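You operate a simulated robot arm through the tools that you are given. There is no shell and no other tool. Be economical: measure what you need, move in short steps, check, and stop when the job is done.

You run a simulated two-armed robot. Do the job below in one go: nothing can be reset, and whatever is moved stays where it is left.

TASK
Carry the parts tray to the bench and clamp the L and R brackets on their jig pads.
Fine: set the tray on the middle of the bench, the third bracket still upright in it; each bracket's marked lug faces the aisle.

Only the result counts: the job must be done as asked and must still hold three seconds after the hand-in. Knocking over, shifting, dropping, spilling or breaking anything else fails it.

THE ROBOT
Two 7-joint arms with two-finger parallel grippers on one trunk, on a base that drives. Base frame: it is fixed to the floor where the robot stands at the start and does not move with it; the origin is under the middle of the robot, x ahead of it, y to its left, z up. Readings come in cm, degrees, newtons and seconds.
The left shoulder is at the start at [6, 14.3, 92.6], the right one opposite. With the tool pointing down near the work surface each hand reaches from about 32 to 74 cm from the robot's upright axis, wherever it stands, measured 20 degrees to its own side. Places, roughly: L pad of the bar jig [180, 10, 90]; R pad of the bar jig [230, 10, 90]; middle of the assembly bench [150, 10, 90]; red bar clamp [230, 20, 100]; tray [60, 10, 70]; yellow bar clamp [180, 20, 100]. Payload 1.57 kg a hand.
The TCP of each hand is the grasp point between the finger pads, 3 cm short of the fingertips. In the tool frame z runs along the fingers and y along their closing line. Largest opening 11 cm; finger width 2.4, thickness 1.2; the body of the gripper, 4.8 by 11.2 cm, starts 7.8 cm behind the TCP.
Orientation is that of the tool frame in the base frame, as a unit quaternion [w, x, y, z]. With the fingers straight down and closing along the base's y, the tool's x points along the base's -x, its y along +y and its z along -z.

THE INTERFACE
- The arms move only by the tool jog_arm. It takes "left_rows", "right_rows" or both (then of equal length, played together; a hand with none holds still); each is a list of rows, each a list of 3 entries, a list of its own where there are three numbers: the shift along the tool's x, y, z in cm, then the turn, a rotation vector about the tool's x, y, z in degrees, then the closure, from 0 (fully open) to 1 (shut). In form: [[[x, y, z], [rx, ry, rz], jaw], ...]. A call has 1 to 20 rows; each row is the pose to reach, as a shift and turn from the pose commanded when the call began, along the tool's axes at that moment. A row lasts 0.2 s, in which the tool goes at most 5 cm and 8.6 degrees; a call with a longer step from one row to the next is refused whole, and so is a gripper value outside its range. A pose out of reach is approached as far as the arm can. The call stops where the force on the tool passes 40 N (or 10 N more than at its start, if that is more) or the arm is blocked; 0.2 s more then pass. Each finger travels about 4.5 cm/s and halts on what it meets, pressing with about 38 N; the grip force reading is that of the motor and also rises with nothing between the fingers. The clock runs only during rows and for 0.2 s after the last one: add rows that repeat a pose to give the fingers time. The reply holds the time, the measured pose of the TCP, the force on the tool along the base axes, the opening and the grip force, in the units named above and with some noise, with the torque about the TCP (base axes, N m) and any sound that the robot's microphone picked up.
- Cameras (640 x 400 px; columns grow to the right, rows downward): "scene" is now at [3.55, 2.39, 152.62]; the picture's right is [0.32, -0.95, 0.00], its down [-0.78, -0.26, -0.57] and it looks along [0.54, 0.18, -0.82] (base axes); focal length 288 px, centre (320, 200). "left" rides on the left gripper at [7, -1.6, -14.1] in its tool frame; the picture's right is [0.23, 0.97, 0.00], its down [-0.86, 0.20, -0.48] and it looks along [-0.47, 0.11, 0.88] (tool axes); focal length 222 px, centre (320, 200). "right" rides on the right gripper at [7, 1.6, -14.1] in its tool frame; the picture's right is [-0.23, 0.97, 0.00], its down [-0.86, -0.20, -0.48] and it looks along [-0.47, -0.11, 0.88] (tool axes); focal length 222 px, centre (320, 200). There is no depth. A picture from a camera that has moved, and an enlarged one, comes with that camera's place and axes in the base frame and with its lens.
- snapshot(camera): a new picture of that camera. No time passes.
- slide_trunk(by): slides the trunk up (or, below 0, down) by that many cm; the arms and the scene camera ride with it, the base frame stays. It gives what a move gives, with no picture.
- roll_base(legs): drives the robot by 1 to 6 legs, each [ahead, left, turn to the left] in cm, cm and degrees, along the robot's own axes; the way and the turn of a leg run together, so that a leg with both is an arc; at most 150 cm and 180 degrees a leg. The arms and the cameras ride along, it lands a little off, and it stops where it bumps. It gives what a move gives.
- head_to(pan, tilt): turns the head with the scene camera to pan (to the left, within 86 degrees either way) and tilt (down, from -29 to 69), counted from straight ahead of the robot. It gives what a move gives.
- enlarge(camera, box): a new picture of the part [left, top, right, bottom] of that camera's present view, enlarged. No time passes.
- hand_in(): hands the job in; it is judged then, once.

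Work in short steps. Places have to be worked out from the pictures, the camera data and where the tool is seen: move nearer, look again, correct. Check each grasp and each placing, and mend what went wrong. You have 120 turns and 100 pictures in all, those below and enlarged ones among them. Open the grippers and draw the arms clear of the work before you hand the job in, unless the task says otherwise; then end with one line.

The tools are called after "Call:" as name(argument=value, ...) on one line, values as JSON. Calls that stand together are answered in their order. jog_arm: Moves the arms, as the interface text tells. Its arguments: {"type":"object","properties":{"left_rows":{"type":"array"},"right_rows":{"type":"array"}},"required":[]} The other tools are called the same way: slide_trunk (by) slides the trunk up or down; roll_base (legs) drives the base; head_to (pan, tilt) turns the head that bears the scene camera; snapshot (camera) takes a picture; enlarge (camera, box) takes an enlarged picture of a part of a camera's view; hand_in () hands the job in.

At the start:

```text
time: 0.0
left_eef_pos: [42.35, 31.24, 96.93]
left_tool_rot: [0.0, 0.0, 1.0, 0.001]
left_force: [0.2, 0.8, 0.0]
left_ft_torque: [0.03, 0.05, 0.0]
left_grip_width: 10.99
left_grip_force: 0.1
right_eef_pos: [59.66, -17.48, 98.58]
right_tool_rot: [-0.001, 0.0, 1.0, 0.0]
right_force: [-0.1, 0.1, -0.5]
right_ft_torque: [0.01, 0.02, -0.02]
right_grip_width: 10.98
right_grip_force: 0.0
trunk travel left (down, up): [-52.5, 6.5]
robot x, y, heading: [0.26, -0.07, -0.1]
head pan, tilt: [18.5, 55.6]
```

scene: 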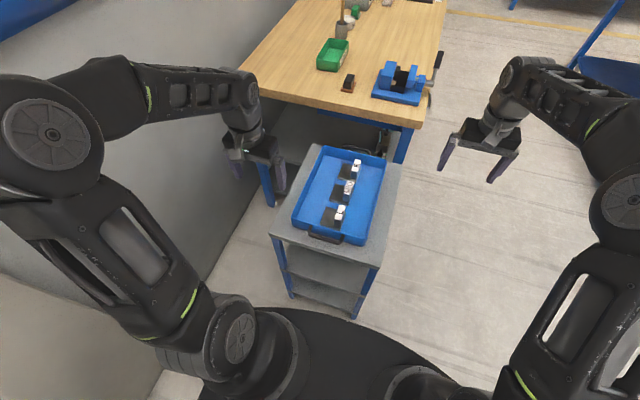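
right: 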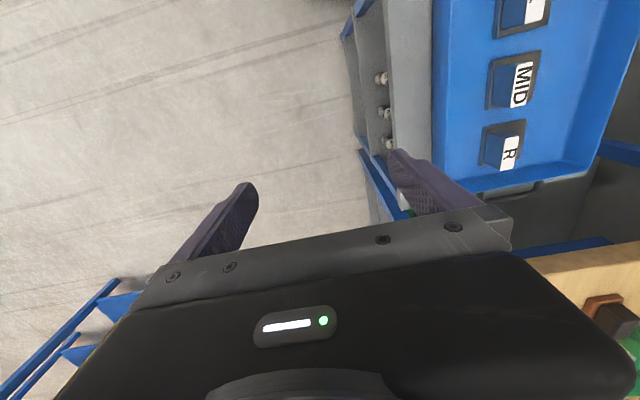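
left: 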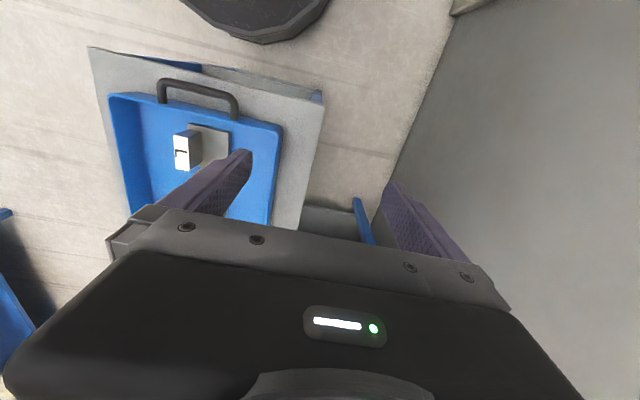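

The tray with three brackets (L, MID, R) sits on a cart, and the bench with the bar jig lies beyond it. I enlarge the tray first for detail.

Call:
enlarge(camera="scene", box=[250, 130, 420, 260])

Call:
enlarge(camera="scene", box=[240, 0, 460, 137])

Call:
head_to(pan=3, tilt=28)

Call:
snapshot(camera="scene")

```text
3.08 times, centred on (335, 195) of scene
camera zoom: at [3.55, 2.39, 152.62], right [0.32, -0.95, 0.0], down [-0.78, -0.26, -0.57], along [0.54, 0.18, -0.82], focal length 886 px, centre (274, 215)
```

zoom: 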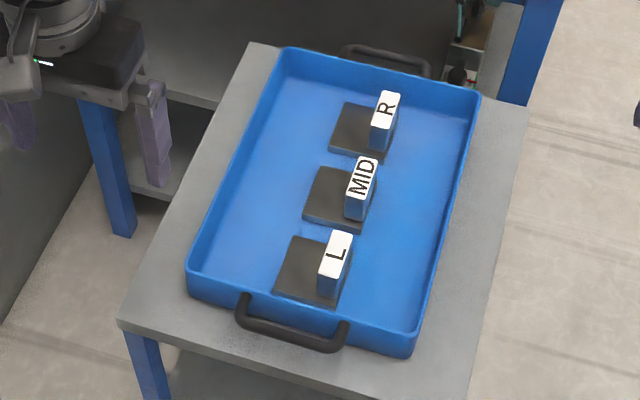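

```text
2.91 times, centred on (350, 68) of scene
camera zoom: at [3.55, 2.39, 152.62], right [0.32, -0.95, 0.0], down [-0.78, -0.26, -0.57], along [0.54, 0.18, -0.82], focal length 837 px, centre (233, 582)
```

zoom: 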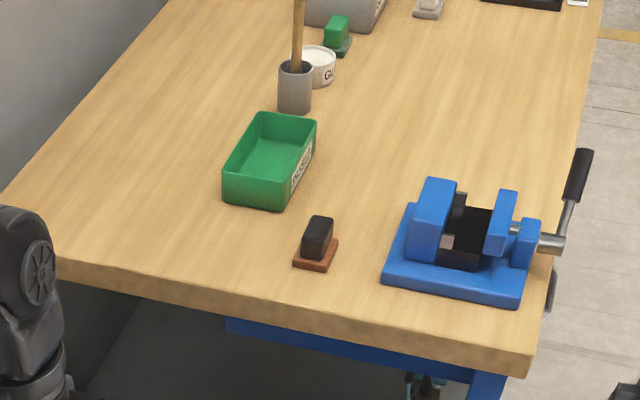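

```text
time: 0.9
left_eef_pos: [42.28, 31.23, 96.87]
left_tool_rot: [0.0, 0.0, 1.0, 0.0]
left_force: [1.1, -1.1, 0.4]
left_ft_torque: [-0.03, 0.0, 0.01]
left_grip_width: 10.98
left_grip_force: 0.0
right_eef_pos: [59.73, -17.53, 98.46]
right_tool_rot: [0.0, 0.0, 1.0, 0.0]
right_force: [0.6, -0.5, 0.6]
right_ft_torque: [0.04, -0.01, 0.05]
right_grip_width: 11.01
right_grip_force: 0.0
trunk travel left (down, up): [-52.5, 6.5]
robot x, y, heading: [0.14, -0.34, 0.1]
head pan, tilt: [3.0, 28.0]
```

```text
94 pictures are left
camera scene: at [5.87, 0.6, 156.6], right [0.05, -1.0, 0.0], down [-0.47, -0.02, -0.88], along [0.88, 0.05, -0.47], focal length 288 px, centre (320, 200)
```

scene: 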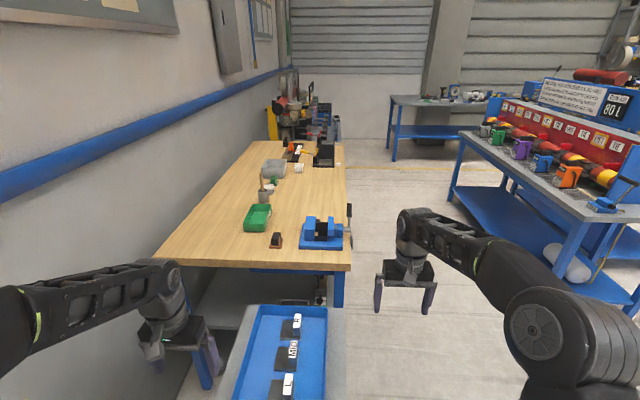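

I zoom in on the bench's far half to find the jig and clamps.

Call:
enlarge(camera="scene", box=[230, 120, 370, 207])

Call:
enlarge(camera="scene", box=[150, 190, 370, 328])

```text
4.57 times, centred on (300, 164) of scene
camera zoom: at [5.87, 0.6, 156.6], right [0.05, -1.0, 0.0], down [-0.47, -0.02, -0.88], along [0.88, 0.05, -0.47], focal length 1316 px, centre (411, 367)
```

zoom: 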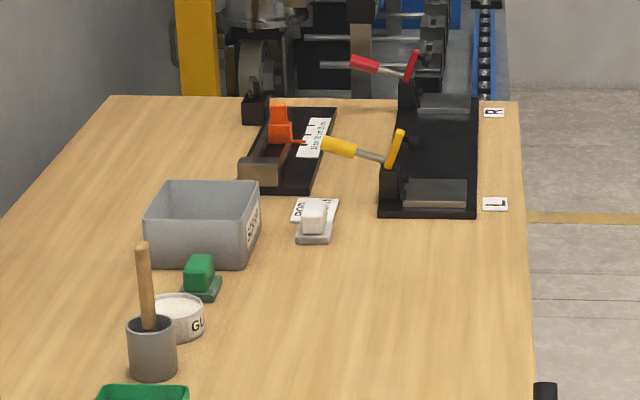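

```text
2.90 times, centred on (260, 259) of scene
camera zoom: at [5.87, 0.6, 156.6], right [0.05, -1.0, 0.0], down [-0.47, -0.02, -0.88], along [0.88, 0.05, -0.47], focal length 834 px, centre (494, 29)
```

zoom: 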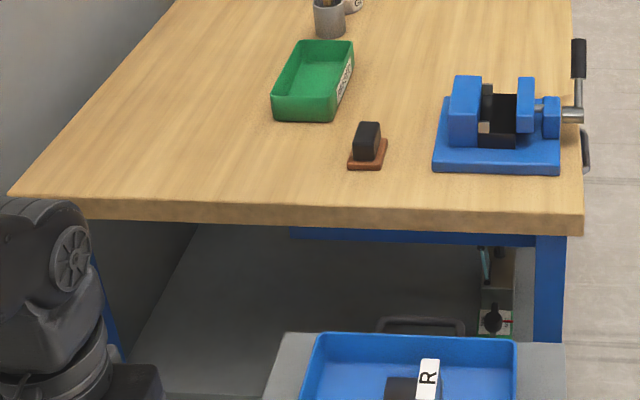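

Bench spans about x 82–231, y −5–61 with the jig at its far end (clamps on the wall side), and aisle at y<−5. I'll strafe into the aisle and turn to face the bench so that both tray handles lie to left and right.

Call:
roll_base(legs=[[-5, -50, 0], [0, 0, 90]])

Call:
head_to(pan=-45, tilt=35)

Call:
snapshot(camera="scene")

```text
time: 7.8
left_eef_pos: [-37.36, -8.19, 96.9]
left_tool_rot: [0.001, 0.717, -0.697, 0.0]
left_force: [-0.2, -0.7, -0.7]
left_ft_torque: [0.02, -0.01, 0.02]
left_grip_width: 11.0
left_grip_force: 0.1
right_eef_pos: [10.92, 10.28, 98.49]
right_tool_rot: [0.0, 0.717, -0.698, 0.0]
right_force: [-0.3, 0.1, 0.8]
right_ft_torque: [0.0, -0.01, -0.01]
right_grip_width: 10.99
right_grip_force: 0.2
trunk travel left (down, up): [-52.5, 6.5]
robot x, y, heading: [-4.64, -49.62, 91.2]
head pan, tilt: [3.0, 28.0]
```

```text
time: 8.9
left_eef_pos: [-37.41, -8.3, 96.82]
left_tool_rot: [0.001, 0.716, -0.698, 0.0]
left_force: [0.1, -0.8, 0.7]
left_ft_torque: [-0.01, -0.01, 0.0]
left_grip_width: 11.0
left_grip_force: 0.0
right_eef_pos: [10.86, 10.39, 98.52]
right_tool_rot: [0.001, 0.716, -0.699, 0.0]
right_force: [0.7, 0.0, 0.4]
right_ft_torque: [-0.01, 0.01, 0.03]
right_grip_width: 11.03
right_grip_force: 0.0
trunk travel left (down, up): [-52.5, 6.5]
robot x, y, heading: [-5.28, -50.12, 91.6]
head pan, tilt: [-45.0, 35.0]
```

```text
91 pictures are left
camera scene: at [0.74, -46.33, 155.52], right [0.73, -0.69, 0.0], down [-0.39, -0.42, -0.82], along [0.56, 0.59, -0.57], focal length 288 px, centre (320, 200)
```

scene: 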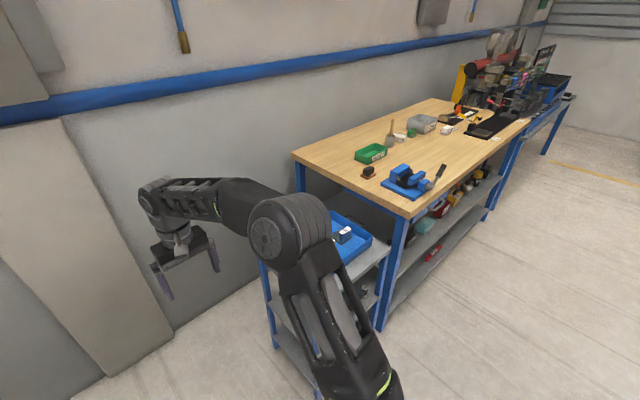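

Robot pose is as expected. To keep the right elbow away from the vise, I raise the trunk, back off a little, strafe along to the tray, and look again.

Call:
slide_trunk(by=6)

Call:
roll_base(legs=[[-8, -66, 0], [0, 0, -1.5]])

Call:
head_to(pan=0, tilt=50)

Call:
snapshot(camera="scene")

Call:
snapshot(camera="left")

Call:
snapshot(camera="right")

```text
time: 9.9
left_eef_pos: [-37.48, -8.15, 102.94]
left_tool_rot: [0.0, 0.716, -0.698, 0.001]
left_force: [0.0, 0.9, -0.5]
left_ft_torque: [0.0, 0.01, -0.02]
left_grip_width: 10.97
left_grip_force: 0.1
right_eef_pos: [10.83, 10.44, 104.64]
right_tool_rot: [-0.001, 0.716, -0.698, 0.0]
right_force: [0.4, 0.2, -0.4]
right_ft_torque: [-0.02, -0.02, -0.05]
right_grip_width: 11.01
right_grip_force: 0.1
trunk travel left (down, up): [-58.5, 0.5]
robot x, y, heading: [-5.29, -49.46, 91.6]
head pan, tilt: [-45.0, 35.0]
```

```text
time: 13.9
left_eef_pos: [29.03, -13.58, 102.95]
left_tool_rot: [0.0, 0.713, -0.702, 0.0]
left_force: [0.0, -0.4, -0.2]
left_ft_torque: [0.01, 0.03, 0.03]
left_grip_width: 11.0
left_grip_force: 0.0
right_eef_pos: [77.36, 4.47, 104.6]
right_tool_rot: [0.0, 0.712, -0.702, 0.0]
right_force: [0.6, -1.1, -0.1]
right_ft_torque: [0.01, -0.02, 0.01]
right_grip_width: 11.01
right_grip_force: 0.1
trunk travel left (down, up): [-58.5, 0.5]
robot x, y, heading: [60.61, -55.61, 91.2]
head pan, tilt: [-45.0, 35.0]
```

```text
time: 15.1
left_eef_pos: [28.76, -13.59, 102.87]
left_tool_rot: [0.0, 0.713, -0.702, 0.0]
left_force: [-0.4, -0.7, -0.8]
left_ft_torque: [0.01, -0.03, 0.02]
left_grip_width: 10.99
left_grip_force: 0.1
right_eef_pos: [77.49, 4.51, 104.68]
right_tool_rot: [0.0, 0.713, -0.701, 0.0]
right_force: [1.3, 0.3, 0.4]
right_ft_torque: [-0.01, 0.01, 0.02]
right_grip_width: 10.99
right_grip_force: 0.1
trunk travel left (down, up): [-58.5, 0.5]
robot x, y, heading: [60.48, -55.45, 90.9]
head pan, tilt: [0.0, 50.0]
```

```text
90 pictures are left
camera scene: at [60.45, -50.71, 159.35], right [1.0, 0.01, 0.0], down [0.01, -0.77, -0.64], along [-0.01, 0.64, -0.77], focal length 288 px, centre (320, 200)
```

scene: 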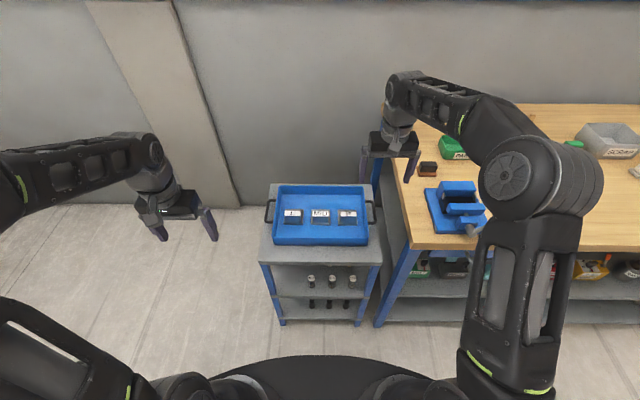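

```text
89 pictures are left
camera left: at [30.68, -20.61, 117.18], right [-0.97, -0.24, 0.0], down [-0.21, 0.85, 0.48], along [-0.12, 0.46, -0.88], focal length 222 px, centre (320, 200)
```

left: 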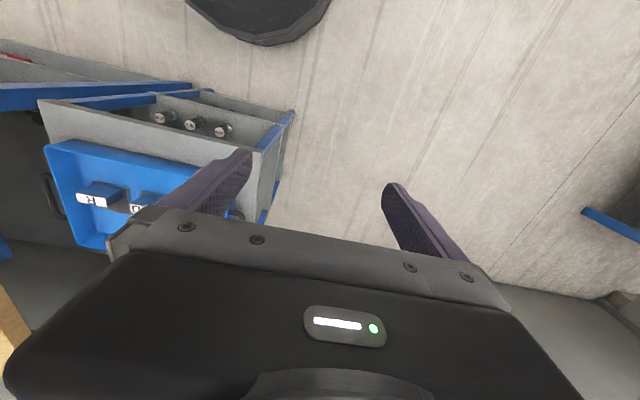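

```text
88 pictures are left
camera right: at [75.97, -2.47, 118.59], right [-0.98, 0.21, 0.0], down [0.19, 0.86, 0.48], along [0.1, 0.47, -0.88], focal length 222 px, centre (320, 200)
```

right: 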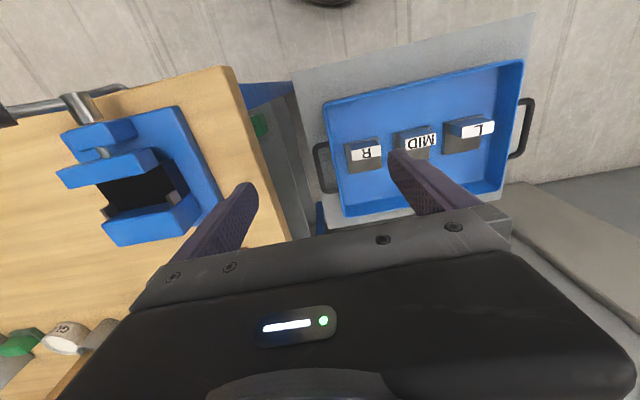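

Great layout: handles lie to the left and right. I zoom in on the tray for the exact handle places.

Call:
enlarge(camera="scene", box=[250, 175, 390, 262])

Call:
enlarge(camera="right", box=[290, 10, 560, 230])

```text
4.57 times, centred on (320, 218) of scene
camera zoom: at [60.45, -50.71, 159.35], right [1.0, 0.01, 0.0], down [0.01, -0.77, -0.64], along [-0.01, 0.64, -0.77], focal length 1316 px, centre (320, 115)
```

zoom: 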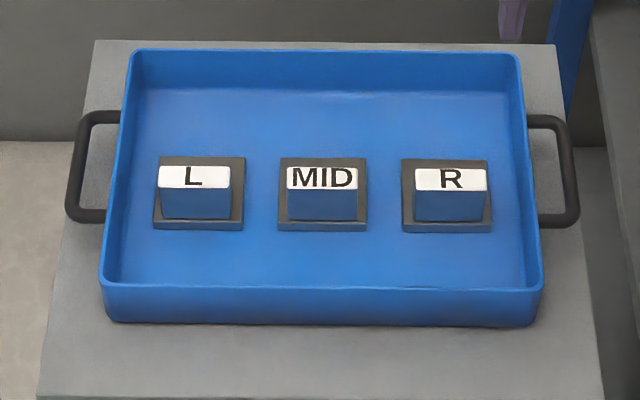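

```text
1.82 times, centred on (425, 120) of right
camera zoom: at [75.97, -2.47, 118.59], right [-0.98, 0.21, 0.0], down [0.19, 0.86, 0.48], along [0.1, 0.47, -0.88], focal length 404 px, centre (129, 346)
```

zoom: 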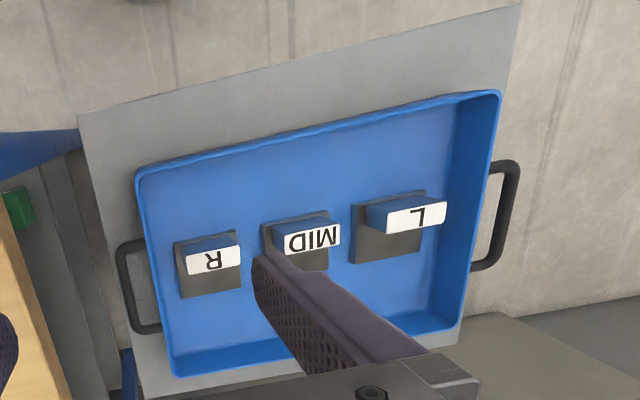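

Handle bars are near (39.3, 15.4) and (79.9, 15.3) at z≈72. I drive 10 cm closer, clear of the cart by over 10 cm.

Call:
roll_base(legs=[[10, 0.5, -0.9]])

```text
time: 16.2
left_eef_pos: [28.89, -3.13, 102.95]
left_tool_rot: [0.001, 0.708, -0.706, 0.001]
left_force: [0.5, 1.0, -0.5]
left_ft_torque: [-0.06, 0.0, -0.03]
left_grip_width: 10.99
left_grip_force: 0.1
right_eef_pos: [77.58, 14.4, 104.53]
right_tool_rot: [0.0, 0.708, -0.707, 0.001]
right_force: [0.2, 0.7, 0.1]
right_ft_torque: [-0.03, -0.01, 0.01]
right_grip_width: 11.01
right_grip_force: 0.1
trunk travel left (down, up): [-58.5, 0.5]
robot x, y, heading: [60.03, -45.6, 90.1]
head pan, tilt: [0.0, 50.0]
```

The right gripper body (±5.6 cm) would nearly touch the bench edge (x≈85) at the right handle, so I'll first grip the left handle and slide the tray a few cm away from the bench. Left hand goes above its handle now.

Call:
jog_arm(left_rows=[[[-3.1, -1.7, 1], [0, 0, 0], 0], [[-6.2, -3.5, 2.5], [0, 0, 0], 0], [[-9.3, -5.2, 5], [0, 0, 0], 0], [[-12.4, -7, 7.5], [0, 0, 0], 0], [[-15.5, -8.7, 10], [0, 0, 0], 0], [[-18.4, -10.4, 13], [0, 0, 0], 0]])

Call:
snapshot(camera="left")

Call:
enlarge(camera="scene", box=[240, 190, 400, 290])

```text
time: 17.6
left_eef_pos: [39.52, 15.39, 90.03]
left_tool_rot: [0.0, 0.707, -0.707, 0.0]
left_force: [0.2, 0.7, -1.1]
left_ft_torque: [-0.02, 0.02, -0.02]
left_grip_width: 10.99
left_grip_force: 0.0
right_eef_pos: [77.69, 14.33, 104.49]
right_tool_rot: [0.001, 0.708, -0.707, 0.001]
right_force: [-0.3, -0.4, 0.3]
right_ft_torque: [-0.04, 0.0, 0.0]
right_grip_width: 11.01
right_grip_force: 0.1
trunk travel left (down, up): [-58.5, 0.5]
robot x, y, heading: [60.36, -45.44, 90.1]
head pan, tilt: [0.0, 50.0]
```

```text
85 pictures are left
camera left: at [41.08, 8.35, 104.28], right [-0.97, -0.23, 0.0], down [-0.2, 0.86, 0.48], along [-0.11, 0.47, -0.88], focal length 222 px, centre (320, 200)
```

left: 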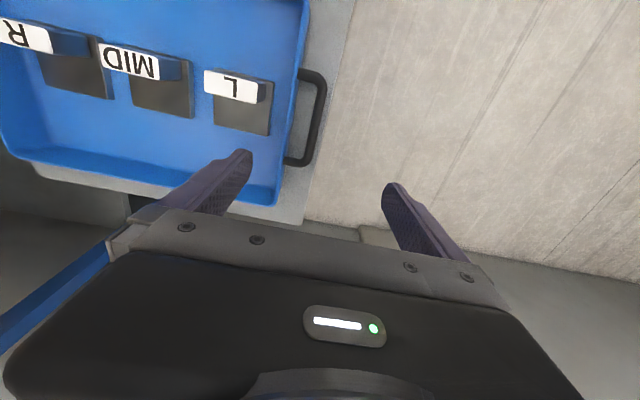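

```text
4.00 times, centred on (320, 240) of scene
camera zoom: at [59.96, -40.53, 159.34], right [1.0, 0.0, 0.0], down [0.0, -0.77, -0.64], along [0.0, 0.64, -0.77], focal length 1152 px, centre (320, 40)
```

zoom: 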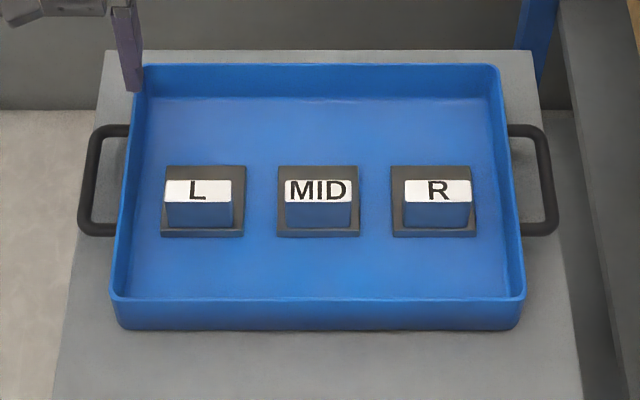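

Triangulating both views puts the handle bars at z≈76.5, y≈12.8, x≈40.4 and 79.3. I narrow the left fingers and go down to just above the handle to check alignment.

Call:
jog_arm(left_rows=[[[1.3, -0.2, 3], [0, 0, 0], 0.4], [[2.6, -0.4, 6], [0, 0, 0], 0.71], [[2.6, -0.4, 8], [0, 0, 0], 0.71], [[2.6, -0.4, 8], [0, 0, 0], 0.71], [[2.6, -0.4, 8], [0, 0, 0], 0.71]])

Call:
snapshot(camera="left")

Call:
enlarge(camera="scene", box=[240, 190, 320, 240])

```text
time: 18.8
left_eef_pos: [39.62, 12.57, 82.17]
left_tool_rot: [0.0, 0.707, -0.707, 0.0]
left_force: [0.5, 0.6, 0.3]
left_ft_torque: [-0.02, 0.02, 0.01]
left_grip_width: 3.21
left_grip_force: 0.1
right_eef_pos: [77.76, 14.3, 104.62]
right_tool_rot: [0.001, 0.708, -0.706, 0.0]
right_force: [-0.8, 0.3, 0.5]
right_ft_torque: [-0.04, 0.0, -0.04]
right_grip_width: 11.01
right_grip_force: 0.1
trunk travel left (down, up): [-58.5, 0.5]
robot x, y, heading: [60.33, -45.61, 89.9]
head pan, tilt: [0.0, 50.0]
```

```text
83 pictures are left
camera left: at [41.45, 5.68, 96.45], right [-0.97, -0.23, 0.0], down [-0.2, 0.86, 0.48], along [-0.11, 0.47, -0.88], focal length 222 px, centre (320, 200)
```

left: 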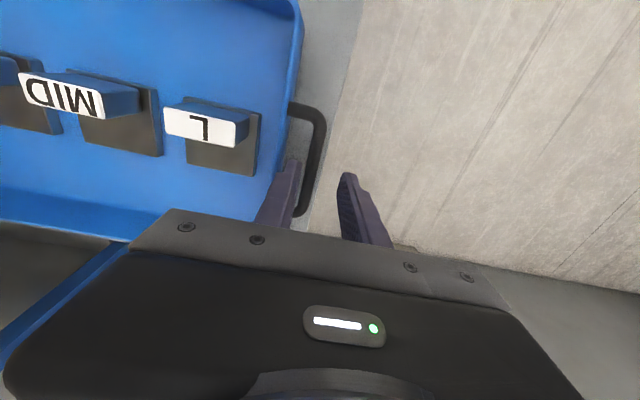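

```text
8.00 times, centred on (280, 215) of scene
camera zoom: at [59.93, -40.64, 159.34], right [1.0, 0.0, 0.0], down [0.0, -0.77, -0.64], along [0.0, 0.64, -0.77], focal length 2303 px, centre (640, 80)
```

zoom: 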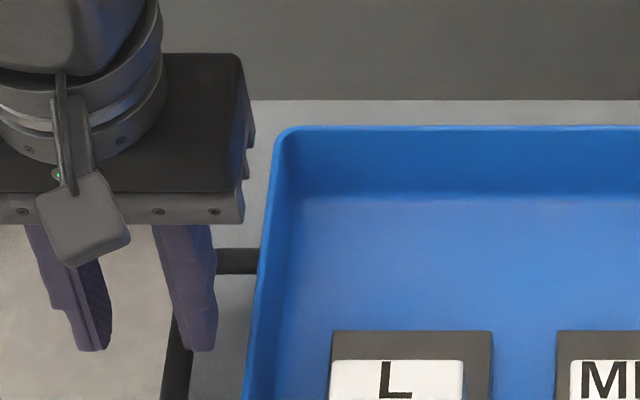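

The handle bar is at x≈40.3 and the gap centre at ≈42.1, while the inner finger is at ≈41.5. I shift +0.5 in x, go down 4.7 cm and close.

Call:
jog_arm(left_rows=[[[0, -0.5, 0], [0, 0, 0], 0.71], [[0, -0.5, 1.5], [0, 0, 0], 0.71], [[0, -0.5, 3], [0, 0, 0], 0.71], [[0, -0.5, 4.7], [0, 0, 0], 0.71], [[0, -0.5, 4.7], [0, 0, 0], 0.71]])

Call:
enlarge(camera="scene", box=[240, 190, 320, 240])

```text
time: 20.0
left_eef_pos: [40.17, 12.81, 77.24]
left_tool_rot: [0.0, 0.708, -0.707, 0.0]
left_force: [0.2, -0.1, -0.2]
left_ft_torque: [-0.03, -0.03, -0.02]
left_grip_width: 3.17
left_grip_force: 0.1
right_eef_pos: [77.67, 14.28, 104.6]
right_tool_rot: [-0.001, 0.708, -0.706, 0.0]
right_force: [0.2, 0.8, 0.0]
right_ft_torque: [-0.01, 0.01, 0.0]
right_grip_width: 11.0
right_grip_force: 0.0
trunk travel left (down, up): [-58.5, 0.5]
robot x, y, heading: [59.83, -45.57, 90.1]
head pan, tilt: [0.0, 50.0]
```

```text
8.00 times, centred on (280, 215) of scene
camera zoom: at [59.93, -40.68, 159.34], right [1.0, 0.0, 0.0], down [0.0, -0.77, -0.64], along [0.0, 0.64, -0.77], focal length 2303 px, centre (640, 80)
```

zoom: 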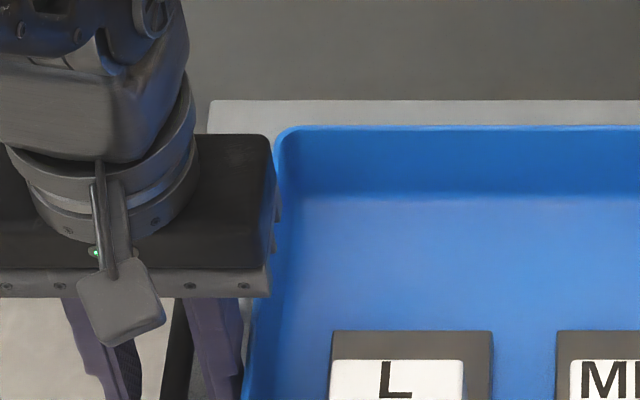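

No contact so far and the finger sits between bar and wall. I close the left hand on the bar and check.

Call:
jog_arm(left_rows=[[[0, 0, 0], [0, 0, 0], 0.85], [[0, 0, 0], [0, 0, 0], 1], [[0, 0, 0], [0, 0, 0], 1], [[0, 0, 0], [0, 0, 0], 1]])

Call:
snapshot(camera="left")

```text
time: 21.0
left_eef_pos: [40.29, 12.64, 77.4]
left_tool_rot: [0.0, 0.707, -0.707, 0.0]
left_force: [7.3, -1.5, 0.1]
left_ft_torque: [0.11, -0.08, -0.52]
left_grip_width: 1.17
left_grip_force: 29.4
right_eef_pos: [77.79, 14.18, 104.5]
right_tool_rot: [0.001, 0.708, -0.706, -0.001]
right_force: [-0.3, 0.5, 0.0]
right_ft_torque: [-0.03, 0.02, 0.0]
right_grip_width: 10.98
right_grip_force: 0.0
trunk travel left (down, up): [-58.5, 0.5]
robot x, y, heading: [60.31, -45.42, 90.1]
head pan, tilt: [0.0, 50.0]
```

```text
80 pictures are left
camera left: at [42.0, 5.66, 91.63], right [-0.97, -0.23, 0.0], down [-0.2, 0.86, 0.48], along [-0.11, 0.47, -0.88], focal length 222 px, centre (320, 200)
```

left: 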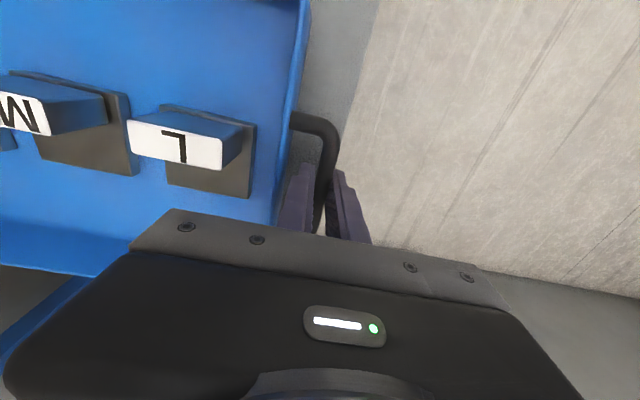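

Firm grip (1.17 cm on the bar). I slowly drag the tray 3 cm toward −x on the cart.

Call:
jog_arm(left_rows=[[[0, 0.4, 0], [0, 0, 0], 1], [[0, 0.8, 0], [0, 0, 0], 1], [[0, 1.2, 0], [0, 0, 0], 1], [[0, 1.6, 0], [0, 0, 0], 1], [[0, 2, 0], [0, 0, 0], 1], [[0, 2.4, 0], [0, 0, 0], 1], [[0, 2.8, 0], [0, 0, 0], 1], [[0, 3, 0], [0, 0, 0], 1], [[0, 3, 0], [0, 0, 0], 1]])

Call:
snapshot(camera="scene")

Call:
enlarge(camera="scene", box=[250, 190, 410, 290])

```text
time: 23.0
left_eef_pos: [37.3, 12.71, 77.3]
left_tool_rot: [0.0, 0.707, -0.707, 0.0]
left_force: [11.0, 2.7, 10.9]
left_ft_torque: [0.16, -0.09, 0.08]
left_grip_width: 1.16
left_grip_force: 29.2
right_eef_pos: [77.79, 14.18, 104.63]
right_tool_rot: [0.001, 0.708, -0.706, -0.001]
right_force: [-0.5, 0.1, -1.0]
right_ft_torque: [-0.01, 0.03, -0.03]
right_grip_width: 11.02
right_grip_force: 0.0
trunk travel left (down, up): [-58.5, 0.5]
robot x, y, heading: [60.47, -45.49, 90.0]
head pan, tilt: [0.0, 50.0]
```

```text
79 pictures are left
camera scene: at [60.09, -40.74, 159.35], right [1.0, 0.0, 0.0], down [0.0, -0.77, -0.64], along [0.0, 0.64, -0.77], focal length 288 px, centre (320, 200)
```

scene: 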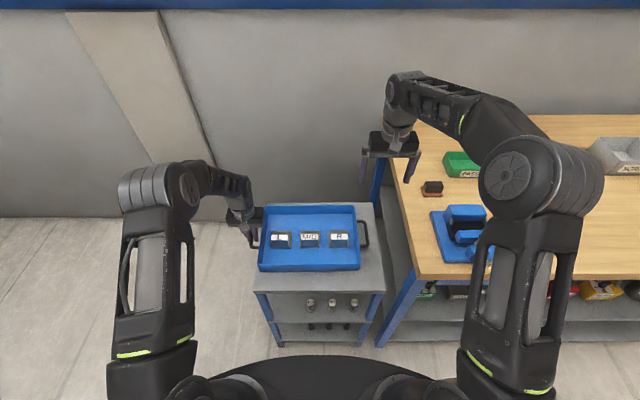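

```text
4.00 times, centred on (330, 240) of scene
camera zoom: at [60.09, -40.74, 159.35], right [1.0, 0.0, 0.0], down [0.0, -0.77, -0.64], along [0.0, 0.64, -0.77], focal length 1152 px, centre (280, 40)
```

zoom: 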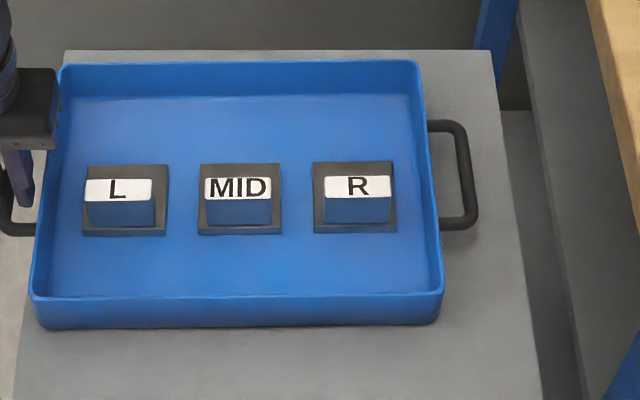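

Tray is at its new place; right bar is near x≈76.2, y≈13, leaving ~2 cm clearance to the bench. I bring the right hand above its bar, fingers narrowed.

Call:
jog_arm(right_rows=[[[0.6, 0.6, 0], [0, 0, 0], 0.2], [[1.2, 1.25, 4], [0, 0, 0], 0.5], [[1.2, 1.25, 8.5], [0, 0, 0], 0.71], [[1.2, 1.25, 13], [0, 0, 0], 0.71], [[1.2, 1.25, 17.5], [0, 0, 0], 0.71], [[1.2, 1.25, 21], [0, 0, 0], 0.71], [[1.2, 1.25, 22.5], [0, 0, 0], 0.71], [[1.2, 1.25, 22.5], [0, 0, 0], 0.71]])

Call:
enlarge(camera="scene", box=[330, 190, 410, 240])

Call:
snapshot(camera="right")

```text
time: 24.8
left_eef_pos: [37.26, 12.51, 77.39]
left_tool_rot: [0.0, 0.708, -0.706, -0.001]
left_force: [5.6, 3.4, 14.9]
left_ft_torque: [-0.19, -0.05, 0.09]
left_grip_width: 1.16
left_grip_force: 29.4
right_eef_pos: [76.48, 13.12, 81.98]
right_tool_rot: [0.001, 0.709, -0.706, -0.001]
right_force: [-0.1, -0.4, -0.4]
right_ft_torque: [0.0, -0.02, -0.03]
right_grip_width: 3.22
right_grip_force: 0.1
trunk travel left (down, up): [-58.5, 0.5]
robot x, y, heading: [60.21, -45.65, 90.1]
head pan, tilt: [0.0, 50.0]
```

```text
8.00 times, centred on (370, 215) of scene
camera zoom: at [60.05, -40.76, 159.35], right [1.0, 0.0, 0.0], down [0.0, -0.77, -0.64], along [0.0, 0.64, -0.77], focal length 2303 px, centre (-80, 80)
```

zoom: 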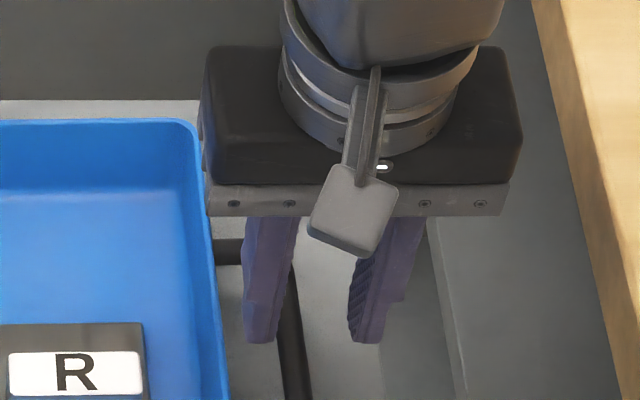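

```text
76 pictures are left
camera right: at [74.92, 6.17, 96.08], right [-0.97, 0.23, 0.0], down [0.2, 0.86, 0.48], along [0.11, 0.47, -0.88], focal length 222 px, centre (320, 200)
```

right: 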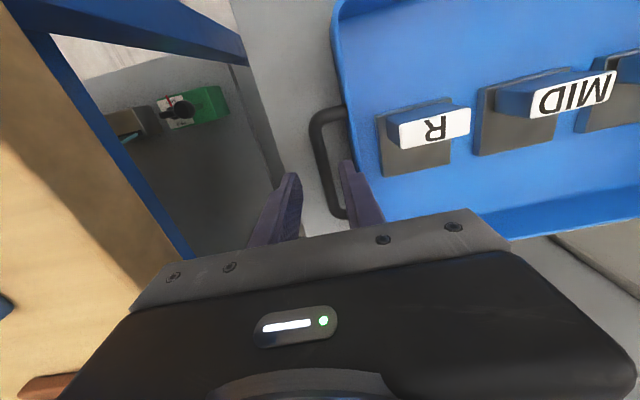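

The inner finger is slightly near the bar; shift −0.4 in x, then lower 4.7 cm and close.

Call:
jog_arm(right_rows=[[[0, 0.4, 0], [0, 0, 0], 0.71], [[0, 0.4, 1.5], [0, 0, 0], 0.71], [[0, 0.4, 3], [0, 0, 0], 0.71], [[0, 0.4, 4.7], [0, 0, 0], 0.71], [[0, 0.4, 4.7], [0, 0, 0], 0.71], [[0, 0.4, 4.7], [0, 0, 0], 0.85], [[0, 0.4, 4.7], [0, 0, 0], 1], [[0, 0.4, 4.7], [0, 0, 0], 1], [[0, 0.4, 4.7], [0, 0, 0], 1]])

Call:
snapshot(camera="right")

```text
time: 26.8
left_eef_pos: [37.16, 12.62, 77.26]
left_tool_rot: [0.0, 0.708, -0.706, -0.002]
left_force: [3.0, 4.1, 17.6]
left_ft_torque: [0.2, -0.01, 0.09]
left_grip_width: 1.14
left_grip_force: 29.1
right_eef_pos: [76.02, 13.01, 77.4]
right_tool_rot: [0.001, 0.708, -0.707, -0.001]
right_force: [1.2, 0.0, 0.3]
right_ft_torque: [0.12, 0.0, 0.74]
right_grip_width: 1.2
right_grip_force: 29.5
trunk travel left (down, up): [-58.5, 0.5]
robot x, y, heading: [59.65, -45.38, 90.3]
head pan, tilt: [0.0, 50.0]
```

```text
75 pictures are left
camera right: at [74.51, 6.12, 91.29], right [-0.97, 0.22, 0.0], down [0.2, 0.86, 0.48], along [0.11, 0.47, -0.88], focal length 222 px, centre (320, 200)
```

right: 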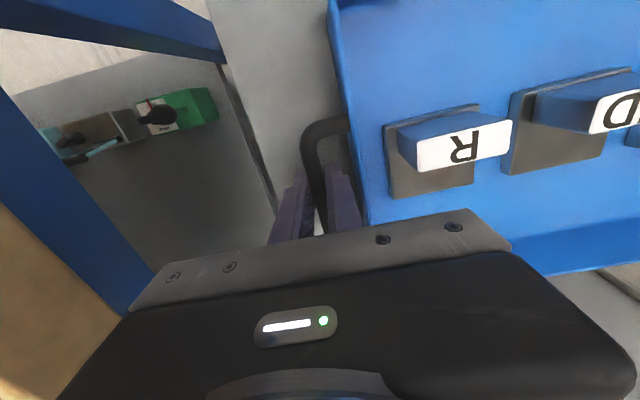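

Both handles are held. I lift together 4 cm first and check the load.

Call:
jog_arm(left_rows=[[[0, 0, -0.5], [0, 0, 0], 1], [[0, 0, -1.2], [0, 0, 0], 1], [[0, 0, -2], [0, 0, 0], 1], [[0, 0, -3], [0, 0, 0], 1], [[0, 0, -4], [0, 0, 0], 1], [[0, 0, -4], [0, 0, 0], 1]], right_rows=[[[0, 0, -0.5], [0, 0, 0], 1], [[0, 0, -1.2], [0, 0, 0], 1], [[0, 0, -2], [0, 0, 0], 1], [[0, 0, -3], [0, 0, 0], 1], [[0, 0, -4], [0, 0, 0], 1], [[0, 0, -4], [0, 0, 0], 1]])

Call:
snapshot(camera="scene")

```text
time: 28.2
left_eef_pos: [37.18, 12.42, 81.01]
left_tool_rot: [-0.002, -0.707, 0.708, -0.002]
left_force: [-0.6, 0.0, 0.5]
left_ft_torque: [-0.04, -0.04, 0.02]
left_grip_width: 0.0
left_grip_force: 21.3
right_eef_pos: [76.04, 13.19, 81.48]
right_tool_rot: [0.0, 0.707, -0.707, -0.001]
right_force: [-0.1, 0.5, -0.1]
right_ft_torque: [0.01, 0.02, -0.01]
right_grip_width: 0.0
right_grip_force: 20.9
trunk travel left (down, up): [-58.5, 0.5]
robot x, y, heading: [60.12, -45.41, 90.1]
head pan, tilt: [0.0, 50.0]
```

```text
74 pictures are left
camera scene: at [59.93, -40.62, 159.34], right [1.0, 0.0, 0.0], down [0.0, -0.77, -0.64], along [0.0, 0.64, -0.77], focal length 288 px, centre (320, 200)
```

scene: 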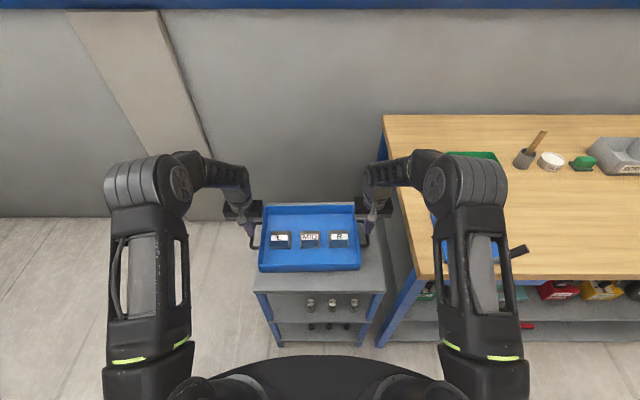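

The grips slipped off (widths 0) and the tray stayed on the cart unharmed. I look closely at the fingers against the handles.

Call:
enlarge(camera="scene", box=[330, 190, 410, 240])

Call:
enlarge(camera="left", box=[200, 50, 440, 250])

Call:
enlarge(camera="right", box=[200, 50, 440, 250])

```text
8.00 times, centred on (370, 215) of scene
camera zoom: at [59.93, -40.62, 159.34], right [1.0, 0.0, 0.0], down [0.0, -0.77, -0.64], along [0.0, 0.64, -0.77], focal length 2303 px, centre (-80, 80)
```

zoom: 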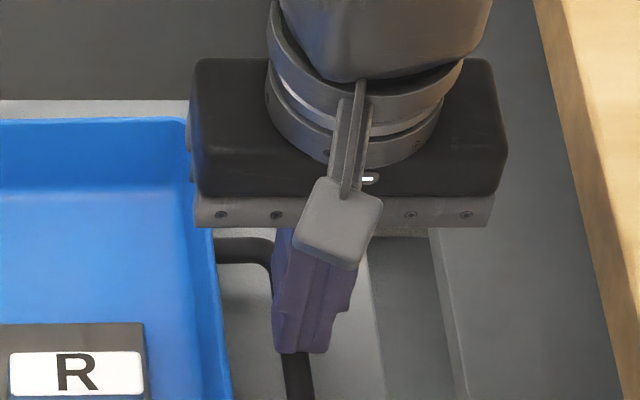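

```text
2.00 times, centred on (320, 150) of left
camera zoom: at [38.94, 5.49, 95.22], right [-0.97, -0.23, 0.0], down [-0.2, 0.86, 0.48], along [-0.11, 0.47, -0.88], focal length 444 px, centre (320, 300)
```

zoom: 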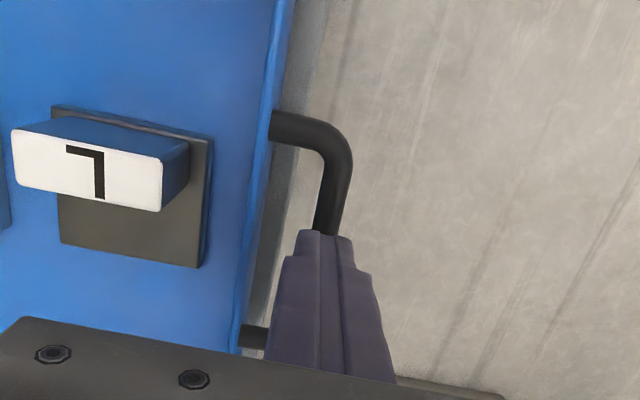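

```text
2.00 times, centred on (320, 150) of right
camera zoom: at [74.44, 6.24, 95.35], right [-0.97, 0.23, 0.0], down [0.2, 0.86, 0.48], along [0.11, 0.47, -0.88], focal length 444 px, centre (320, 300)
```

zoom: 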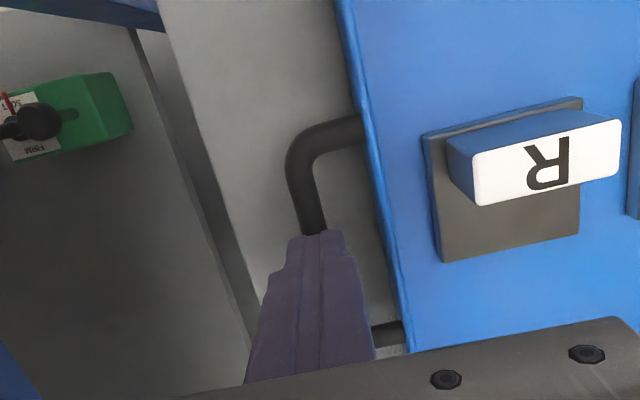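

The fingers now sit just above the bars. To measure the true bar height I touch the right bar gently with the closed fingertips, 0.6 cm at a time.

Call:
jog_arm(right_rows=[[[0, 0, 0.6], [0, 0, 0], 1], [[0, 0, 0.6], [0, 0, 0], 1]])

Call:
jog_arm(right_rows=[[[0, 0, 0.6], [0, 0, 0], 1], [[0, 0, 0.6], [0, 0, 0], 1]])

```text
time: 28.8
left_eef_pos: [37.3, 12.48, 80.87]
left_tool_rot: [0.0, 0.708, -0.706, 0.001]
left_force: [0.2, 0.2, 0.1]
left_ft_torque: [0.02, -0.01, 0.0]
left_grip_width: 0.0
left_grip_force: 21.2
right_eef_pos: [75.97, 13.32, 80.57]
right_tool_rot: [0.0, 0.708, -0.707, 0.0]
right_force: [0.6, 0.3, -0.5]
right_ft_torque: [0.0, 0.02, -0.03]
right_grip_width: 0.01
right_grip_force: 21.7
trunk travel left (down, up): [-58.5, 0.5]
robot x, y, heading: [60.27, -45.44, 90.3]
head pan, tilt: [0.0, 50.0]
```

```text
time: 29.4
left_eef_pos: [37.29, 12.49, 80.81]
left_tool_rot: [0.0, 0.708, -0.706, 0.0]
left_force: [0.5, -0.6, 0.1]
left_ft_torque: [0.0, 0.01, -0.02]
left_grip_width: 0.01
left_grip_force: 21.6
right_eef_pos: [76.0, 13.13, 80.19]
right_tool_rot: [0.0, 0.708, -0.706, 0.0]
right_force: [-0.1, 0.5, 0.4]
right_ft_torque: [0.0, 0.0, 0.0]
right_grip_width: 0.0
right_grip_force: 21.6
trunk travel left (down, up): [-58.5, 0.5]
robot x, y, heading: [60.06, -45.33, 90.2]
head pan, tilt: [0.0, 50.0]
```

Tips at z≈77.1 and no contact yet, so the bar lies lower than assumed. I continue.

Call:
jog_arm(right_rows=[[[0, 0, 0.6], [0, 0, 0], 1], [[0, 0, 0.6], [0, 0, 0], 1]])

Call:
jog_arm(right_rows=[[[0, 0, 0.6], [0, 0, 0], 1], [[0, 0, 0.6], [0, 0, 0], 1]])

```text
time: 30.1
left_eef_pos: [37.29, 12.23, 81.04]
left_tool_rot: [0.001, -0.707, 0.707, 0.001]
left_force: [-0.7, 0.2, -0.3]
left_ft_torque: [-0.01, -0.01, 0.01]
left_grip_width: 0.0
left_grip_force: 21.4
right_eef_pos: [76.0, 13.18, 80.1]
right_tool_rot: [-0.002, 0.707, -0.707, -0.002]
right_force: [2.5, -10.5, 22.5]
right_ft_torque: [-0.53, -0.08, 0.02]
right_grip_width: 0.0
right_grip_force: 21.1
trunk travel left (down, up): [-58.5, 0.5]
robot x, y, heading: [60.07, -45.05, 90.2]
head pan, tilt: [0.0, 50.0]
stopped in row 2 (right hand): the force on the tool passed its limit at 41 N (the readings are from after the stop); the commanded pose is now the measured one
```

```text
time: 30.4
left_eef_pos: [37.31, 12.33, 81.03]
left_tool_rot: [-0.001, 0.707, -0.707, -0.001]
left_force: [0.4, -0.8, 0.0]
left_ft_torque: [-0.05, 0.02, 0.0]
left_grip_width: 0.03
left_grip_force: 21.6
right_eef_pos: [75.98, 13.09, 79.99]
right_tool_rot: [0.002, -0.707, 0.707, 0.002]
right_force: [1.7, -10.3, 23.2]
right_ft_torque: [-0.54, -0.05, -0.03]
right_grip_width: 0.02
right_grip_force: 21.1
trunk travel left (down, up): [-58.5, 0.5]
robot x, y, heading: [60.08, -45.68, 90.1]
head pan, tilt: [0.0, 50.0]
stopped in row 1 (right hand): the force on the tool passed its limit at 46 N (the readings are from after the stop); the commanded pose is now the measured one
```

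Bar top is z≈77.0 (centre ≈76.4), so the earlier grip was a bit high on the bar. I reopen narrowly, go deeper (TCP ≈75.9) and close again.

Call:
jog_arm(left_rows=[[[0, 0.1, -0.5], [0, 0, 0], 0.745], [[0, 0.1, -0.5], [0, 0, 0], 0.745], [[0, 0.1, 1], [0, 0, 0], 0.745], [[0, 0.1, 2.5], [0, 0, 0], 0.745], [[0, 0.1, 4], [0, 0, 0], 0.745], [[0, 0.1, 5], [0, 0, 0], 0.745], [[0, 0.1, 5], [0, 0, 0], 0.745]], right_rows=[[[0, 0, -1], [0, 0, 0], 0.745], [[0, 0, -1], [0, 0, 0], 0.745], [[0, 0, 0], [0, 0, 0], 0.745], [[0, 0, 1.5], [0, 0, 0], 0.745], [[0, 0, 3], [0, 0, 0], 0.745], [[0, 0, 4], [0, 0, 0], 0.745], [[0, 0, 4], [0, 0, 0], 0.745]])

Call:
jog_arm(left_rows=[[[0, 0, 0], [0, 0, 0], 1], [[0, 0, 0], [0, 0, 0], 1], [[0, 0, 0], [0, 0, 0], 1], [[0, 0, 0], [0, 0, 0], 1], [[0, 0, 0], [0, 0, 0], 1]], right_rows=[[[0, 0, 0], [0, 0, 0], 1], [[0, 0, 0], [0, 0, 0], 1], [[0, 0, 0], [0, 0, 0], 1], [[0, 0, 0], [0, 0, 0], 1], [[0, 0, 0], [0, 0, 0], 1]])

```text
time: 31.9
left_eef_pos: [37.18, 12.52, 76.82]
left_tool_rot: [0.005, -0.706, 0.708, 0.004]
left_force: [-1.0, -7.7, 18.0]
left_ft_torque: [0.02, -0.51, -0.21]
left_grip_width: 2.66
left_grip_force: 0.1
right_eef_pos: [75.86, 13.47, 76.75]
right_tool_rot: [-0.006, 0.708, -0.706, -0.007]
right_force: [2.3, -11.2, 23.5]
right_ft_torque: [-0.24, 0.67, 0.35]
right_grip_width: 2.59
right_grip_force: 0.0
trunk travel left (down, up): [-58.5, 0.5]
robot x, y, heading: [60.33, -45.9, 90.0]
head pan, tilt: [0.0, 50.0]
stopped in row 7 (right hand): the force on the tool passed its limit at 44 N (the readings are from after the stop); the commanded pose is now the measured one
```

```text
time: 32.4
left_eef_pos: [37.26, 12.63, 76.62]
left_tool_rot: [-0.004, 0.708, -0.706, -0.005]
left_force: [-5.5, -5.0, 10.5]
left_ft_torque: [0.23, 0.0, 0.35]
left_grip_width: 1.2
left_grip_force: 17.3
right_eef_pos: [76.0, 13.82, 76.66]
right_tool_rot: [0.005, -0.707, 0.708, 0.006]
right_force: [8.2, -6.4, 15.7]
right_ft_torque: [-0.06, -0.06, 0.42]
right_grip_width: 1.19
right_grip_force: 17.7
trunk travel left (down, up): [-58.5, 0.5]
robot x, y, heading: [60.36, -45.4, 90.0]
head pan, tilt: [0.0, 50.0]
stopped in row 2 (right hand): the force on the tool passed its limit at 42 N (the readings are from after the stop); the commanded pose is now the measured one
```

The fingertips rest on the cart top (z≈73.7). I finish closing with a slight upward relief, then lift slowly in two small stages while reading forces.

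Call:
jog_arm(left_rows=[[[0, 0, -0.2], [0, 0, 0], 1], [[0, 0, -0.2], [0, 0, 0], 1], [[0, 0, -0.2], [0, 0, 0], 1], [[0, 0, -0.2], [0, 0, 0], 1]], right_rows=[[[0, 0, -0.2], [0, 0, 0], 1], [[0, 0, -0.2], [0, 0, 0], 1], [[0, 0, -0.2], [0, 0, 0], 1], [[0, 0, -0.2], [0, 0, 0], 1]])

Call:
jog_arm(left_rows=[[[0, 0, -0.2], [0, 0, 0], 1], [[0, 0, -0.4], [0, 0, 0], 1], [[0, 0, -0.6], [0, 0, 0], 1], [[0, 0, -0.8], [0, 0, 0], 1]], right_rows=[[[0, 0, -0.2], [0, 0, 0], 1], [[0, 0, -0.4], [0, 0, 0], 1], [[0, 0, -0.6], [0, 0, 0], 1], [[0, 0, -0.8], [0, 0, 0], 1]])

```text
time: 33.4
left_eef_pos: [37.05, 12.69, 76.59]
left_tool_rot: [-0.004, 0.708, -0.706, -0.003]
left_force: [-15.5, 3.1, -1.9]
left_ft_torque: [0.69, 0.05, 0.4]
left_grip_width: 1.16
left_grip_force: 29.6
right_eef_pos: [75.88, 13.77, 76.65]
right_tool_rot: [-0.004, 0.707, -0.707, -0.005]
right_force: [22.6, -7.0, 11.3]
right_ft_torque: [0.11, -0.01, 0.73]
right_grip_width: 1.22
right_grip_force: 28.9
trunk travel left (down, up): [-58.5, 0.5]
robot x, y, heading: [60.31, -45.76, 90.3]
head pan, tilt: [0.0, 50.0]
```

```text
time: 34.4
left_eef_pos: [37.05, 12.85, 77.18]
left_tool_rot: [-0.002, 0.708, -0.706, -0.003]
left_force: [-23.5, 1.8, -9.3]
left_ft_torque: [-0.08, -0.01, 0.28]
left_grip_width: 1.16
left_grip_force: 28.6
right_eef_pos: [75.89, 13.9, 77.46]
right_tool_rot: [0.004, -0.707, 0.707, 0.005]
right_force: [24.0, -2.7, -10.5]
right_ft_torque: [0.06, -0.02, 0.75]
right_grip_width: 1.23
right_grip_force: 29.7
trunk travel left (down, up): [-58.5, 0.5]
robot x, y, heading: [60.19, -45.62, 89.6]
head pan, tilt: [0.0, 50.0]
```

About 10 N per hand is now carried, with the hands squeezing inward by ~24 N. I relieve that squeeze slightly while lifting another 0.8 cm.

Call:
jog_arm(left_rows=[[[0, 0.1, -0.1], [0, 0, 0], 1], [[0, 0.15, -0.3], [0, 0, 0], 1], [[0, 0.15, -0.5], [0, 0, 0], 1], [[0, 0.15, -0.8], [0, 0, 0], 1]], right_rows=[[[0, -0.1, -0.1], [0, 0, 0], 1], [[0, -0.15, -0.3], [0, 0, 0], 1], [[0, -0.15, -0.5], [0, 0, 0], 1], [[0, -0.15, -0.8], [0, 0, 0], 1]])

Call:
enlarge(camera="scene", box=[240, 190, 400, 290])

```text
time: 35.4
left_eef_pos: [37.03, 12.98, 78.0]
left_tool_rot: [-0.003, 0.708, -0.707, -0.003]
left_force: [-16.9, 3.1, -10.8]
left_ft_torque: [0.09, 0.02, 0.45]
left_grip_width: 1.16
left_grip_force: 29.0
right_eef_pos: [75.83, 13.85, 78.3]
right_tool_rot: [-0.003, 0.708, -0.707, -0.007]
right_force: [17.2, -1.7, -10.5]
right_ft_torque: [-0.05, -0.01, 0.74]
right_grip_width: 1.22
right_grip_force: 29.6
trunk travel left (down, up): [-58.5, 0.5]
robot x, y, heading: [60.01, -45.32, 90.0]
head pan, tilt: [0.0, 50.0]
```

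```text
4.00 times, centred on (320, 240) of scene
camera zoom: at [59.94, -40.53, 159.33], right [1.0, 0.0, 0.0], down [0.0, -0.77, -0.64], along [0.0, 0.64, -0.77], focal length 1152 px, centre (320, 40)
```

zoom: 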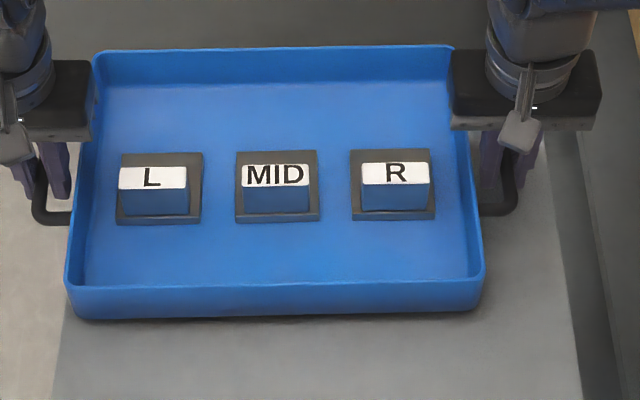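

The tray is up and level at ~10.7 N per hand. I lift 6 cm more, slowly, with a bit more squeeze relief.

Call:
jog_arm(left_rows=[[[0, 0.1, -0.4], [0, 0, 0], 1], [[0, 0.15, -0.8], [0, 0, 0], 1], [[0, 0.15, -1.2], [0, 0, 0], 1], [[0, 0.15, -1.6], [0, 0, 0], 1], [[0, 0.15, -2], [0, 0, 0], 1], [[0, 0.15, -2.4], [0, 0, 0], 1], [[0, 0.15, -2.8], [0, 0, 0], 1], [[0, 0.15, -3.2], [0, 0, 0], 1], [[0, 0.15, -3.6], [0, 0, 0], 1], [[0, 0.15, -4], [0, 0, 0], 1], [[0, 0.15, -4.4], [0, 0, 0], 1], [[0, 0.15, -4.8], [0, 0, 0], 1], [[0, 0.15, -5.2], [0, 0, 0], 1], [[0, 0.15, -5.6], [0, 0, 0], 1], [[0, 0.15, -5.8], [0, 0, 0], 1]], right_rows=[[[0, -0.1, -0.4], [0, 0, 0], 1], [[0, -0.15, -0.8], [0, 0, 0], 1], [[0, -0.15, -1.2], [0, 0, 0], 1], [[0, -0.15, -1.6], [0, 0, 0], 1], [[0, -0.15, -2], [0, 0, 0], 1], [[0, -0.15, -2.4], [0, 0, 0], 1], [[0, -0.15, -2.8], [0, 0, 0], 1], [[0, -0.15, -3.2], [0, 0, 0], 1], [[0, -0.15, -3.6], [0, 0, 0], 1], [[0, -0.15, -4], [0, 0, 0], 1], [[0, -0.15, -4.4], [0, 0, 0], 1], [[0, -0.15, -4.8], [0, 0, 0], 1], [[0, -0.15, -5.2], [0, 0, 0], 1], [[0, -0.15, -5.6], [0, 0, 0], 1], [[0, -0.15, -5.8], [0, 0, 0], 1]])

```text
time: 38.6
left_eef_pos: [36.93, 12.87, 83.94]
left_tool_rot: [-0.004, 0.707, -0.707, -0.003]
left_force: [19.2, 2.1, -11.5]
left_ft_torque: [0.11, -0.04, 0.31]
left_grip_width: 1.16
left_grip_force: 28.4
right_eef_pos: [75.82, 13.68, 84.01]
right_tool_rot: [-0.002, 0.709, -0.706, -0.008]
right_force: [-19.0, -3.4, -10.0]
right_ft_torque: [-0.1, 0.07, 0.72]
right_grip_width: 1.19
right_grip_force: 28.8
trunk travel left (down, up): [-58.5, 0.5]
robot x, y, heading: [60.11, -45.3, 90.0]
head pan, tilt: [0.0, 50.0]
```

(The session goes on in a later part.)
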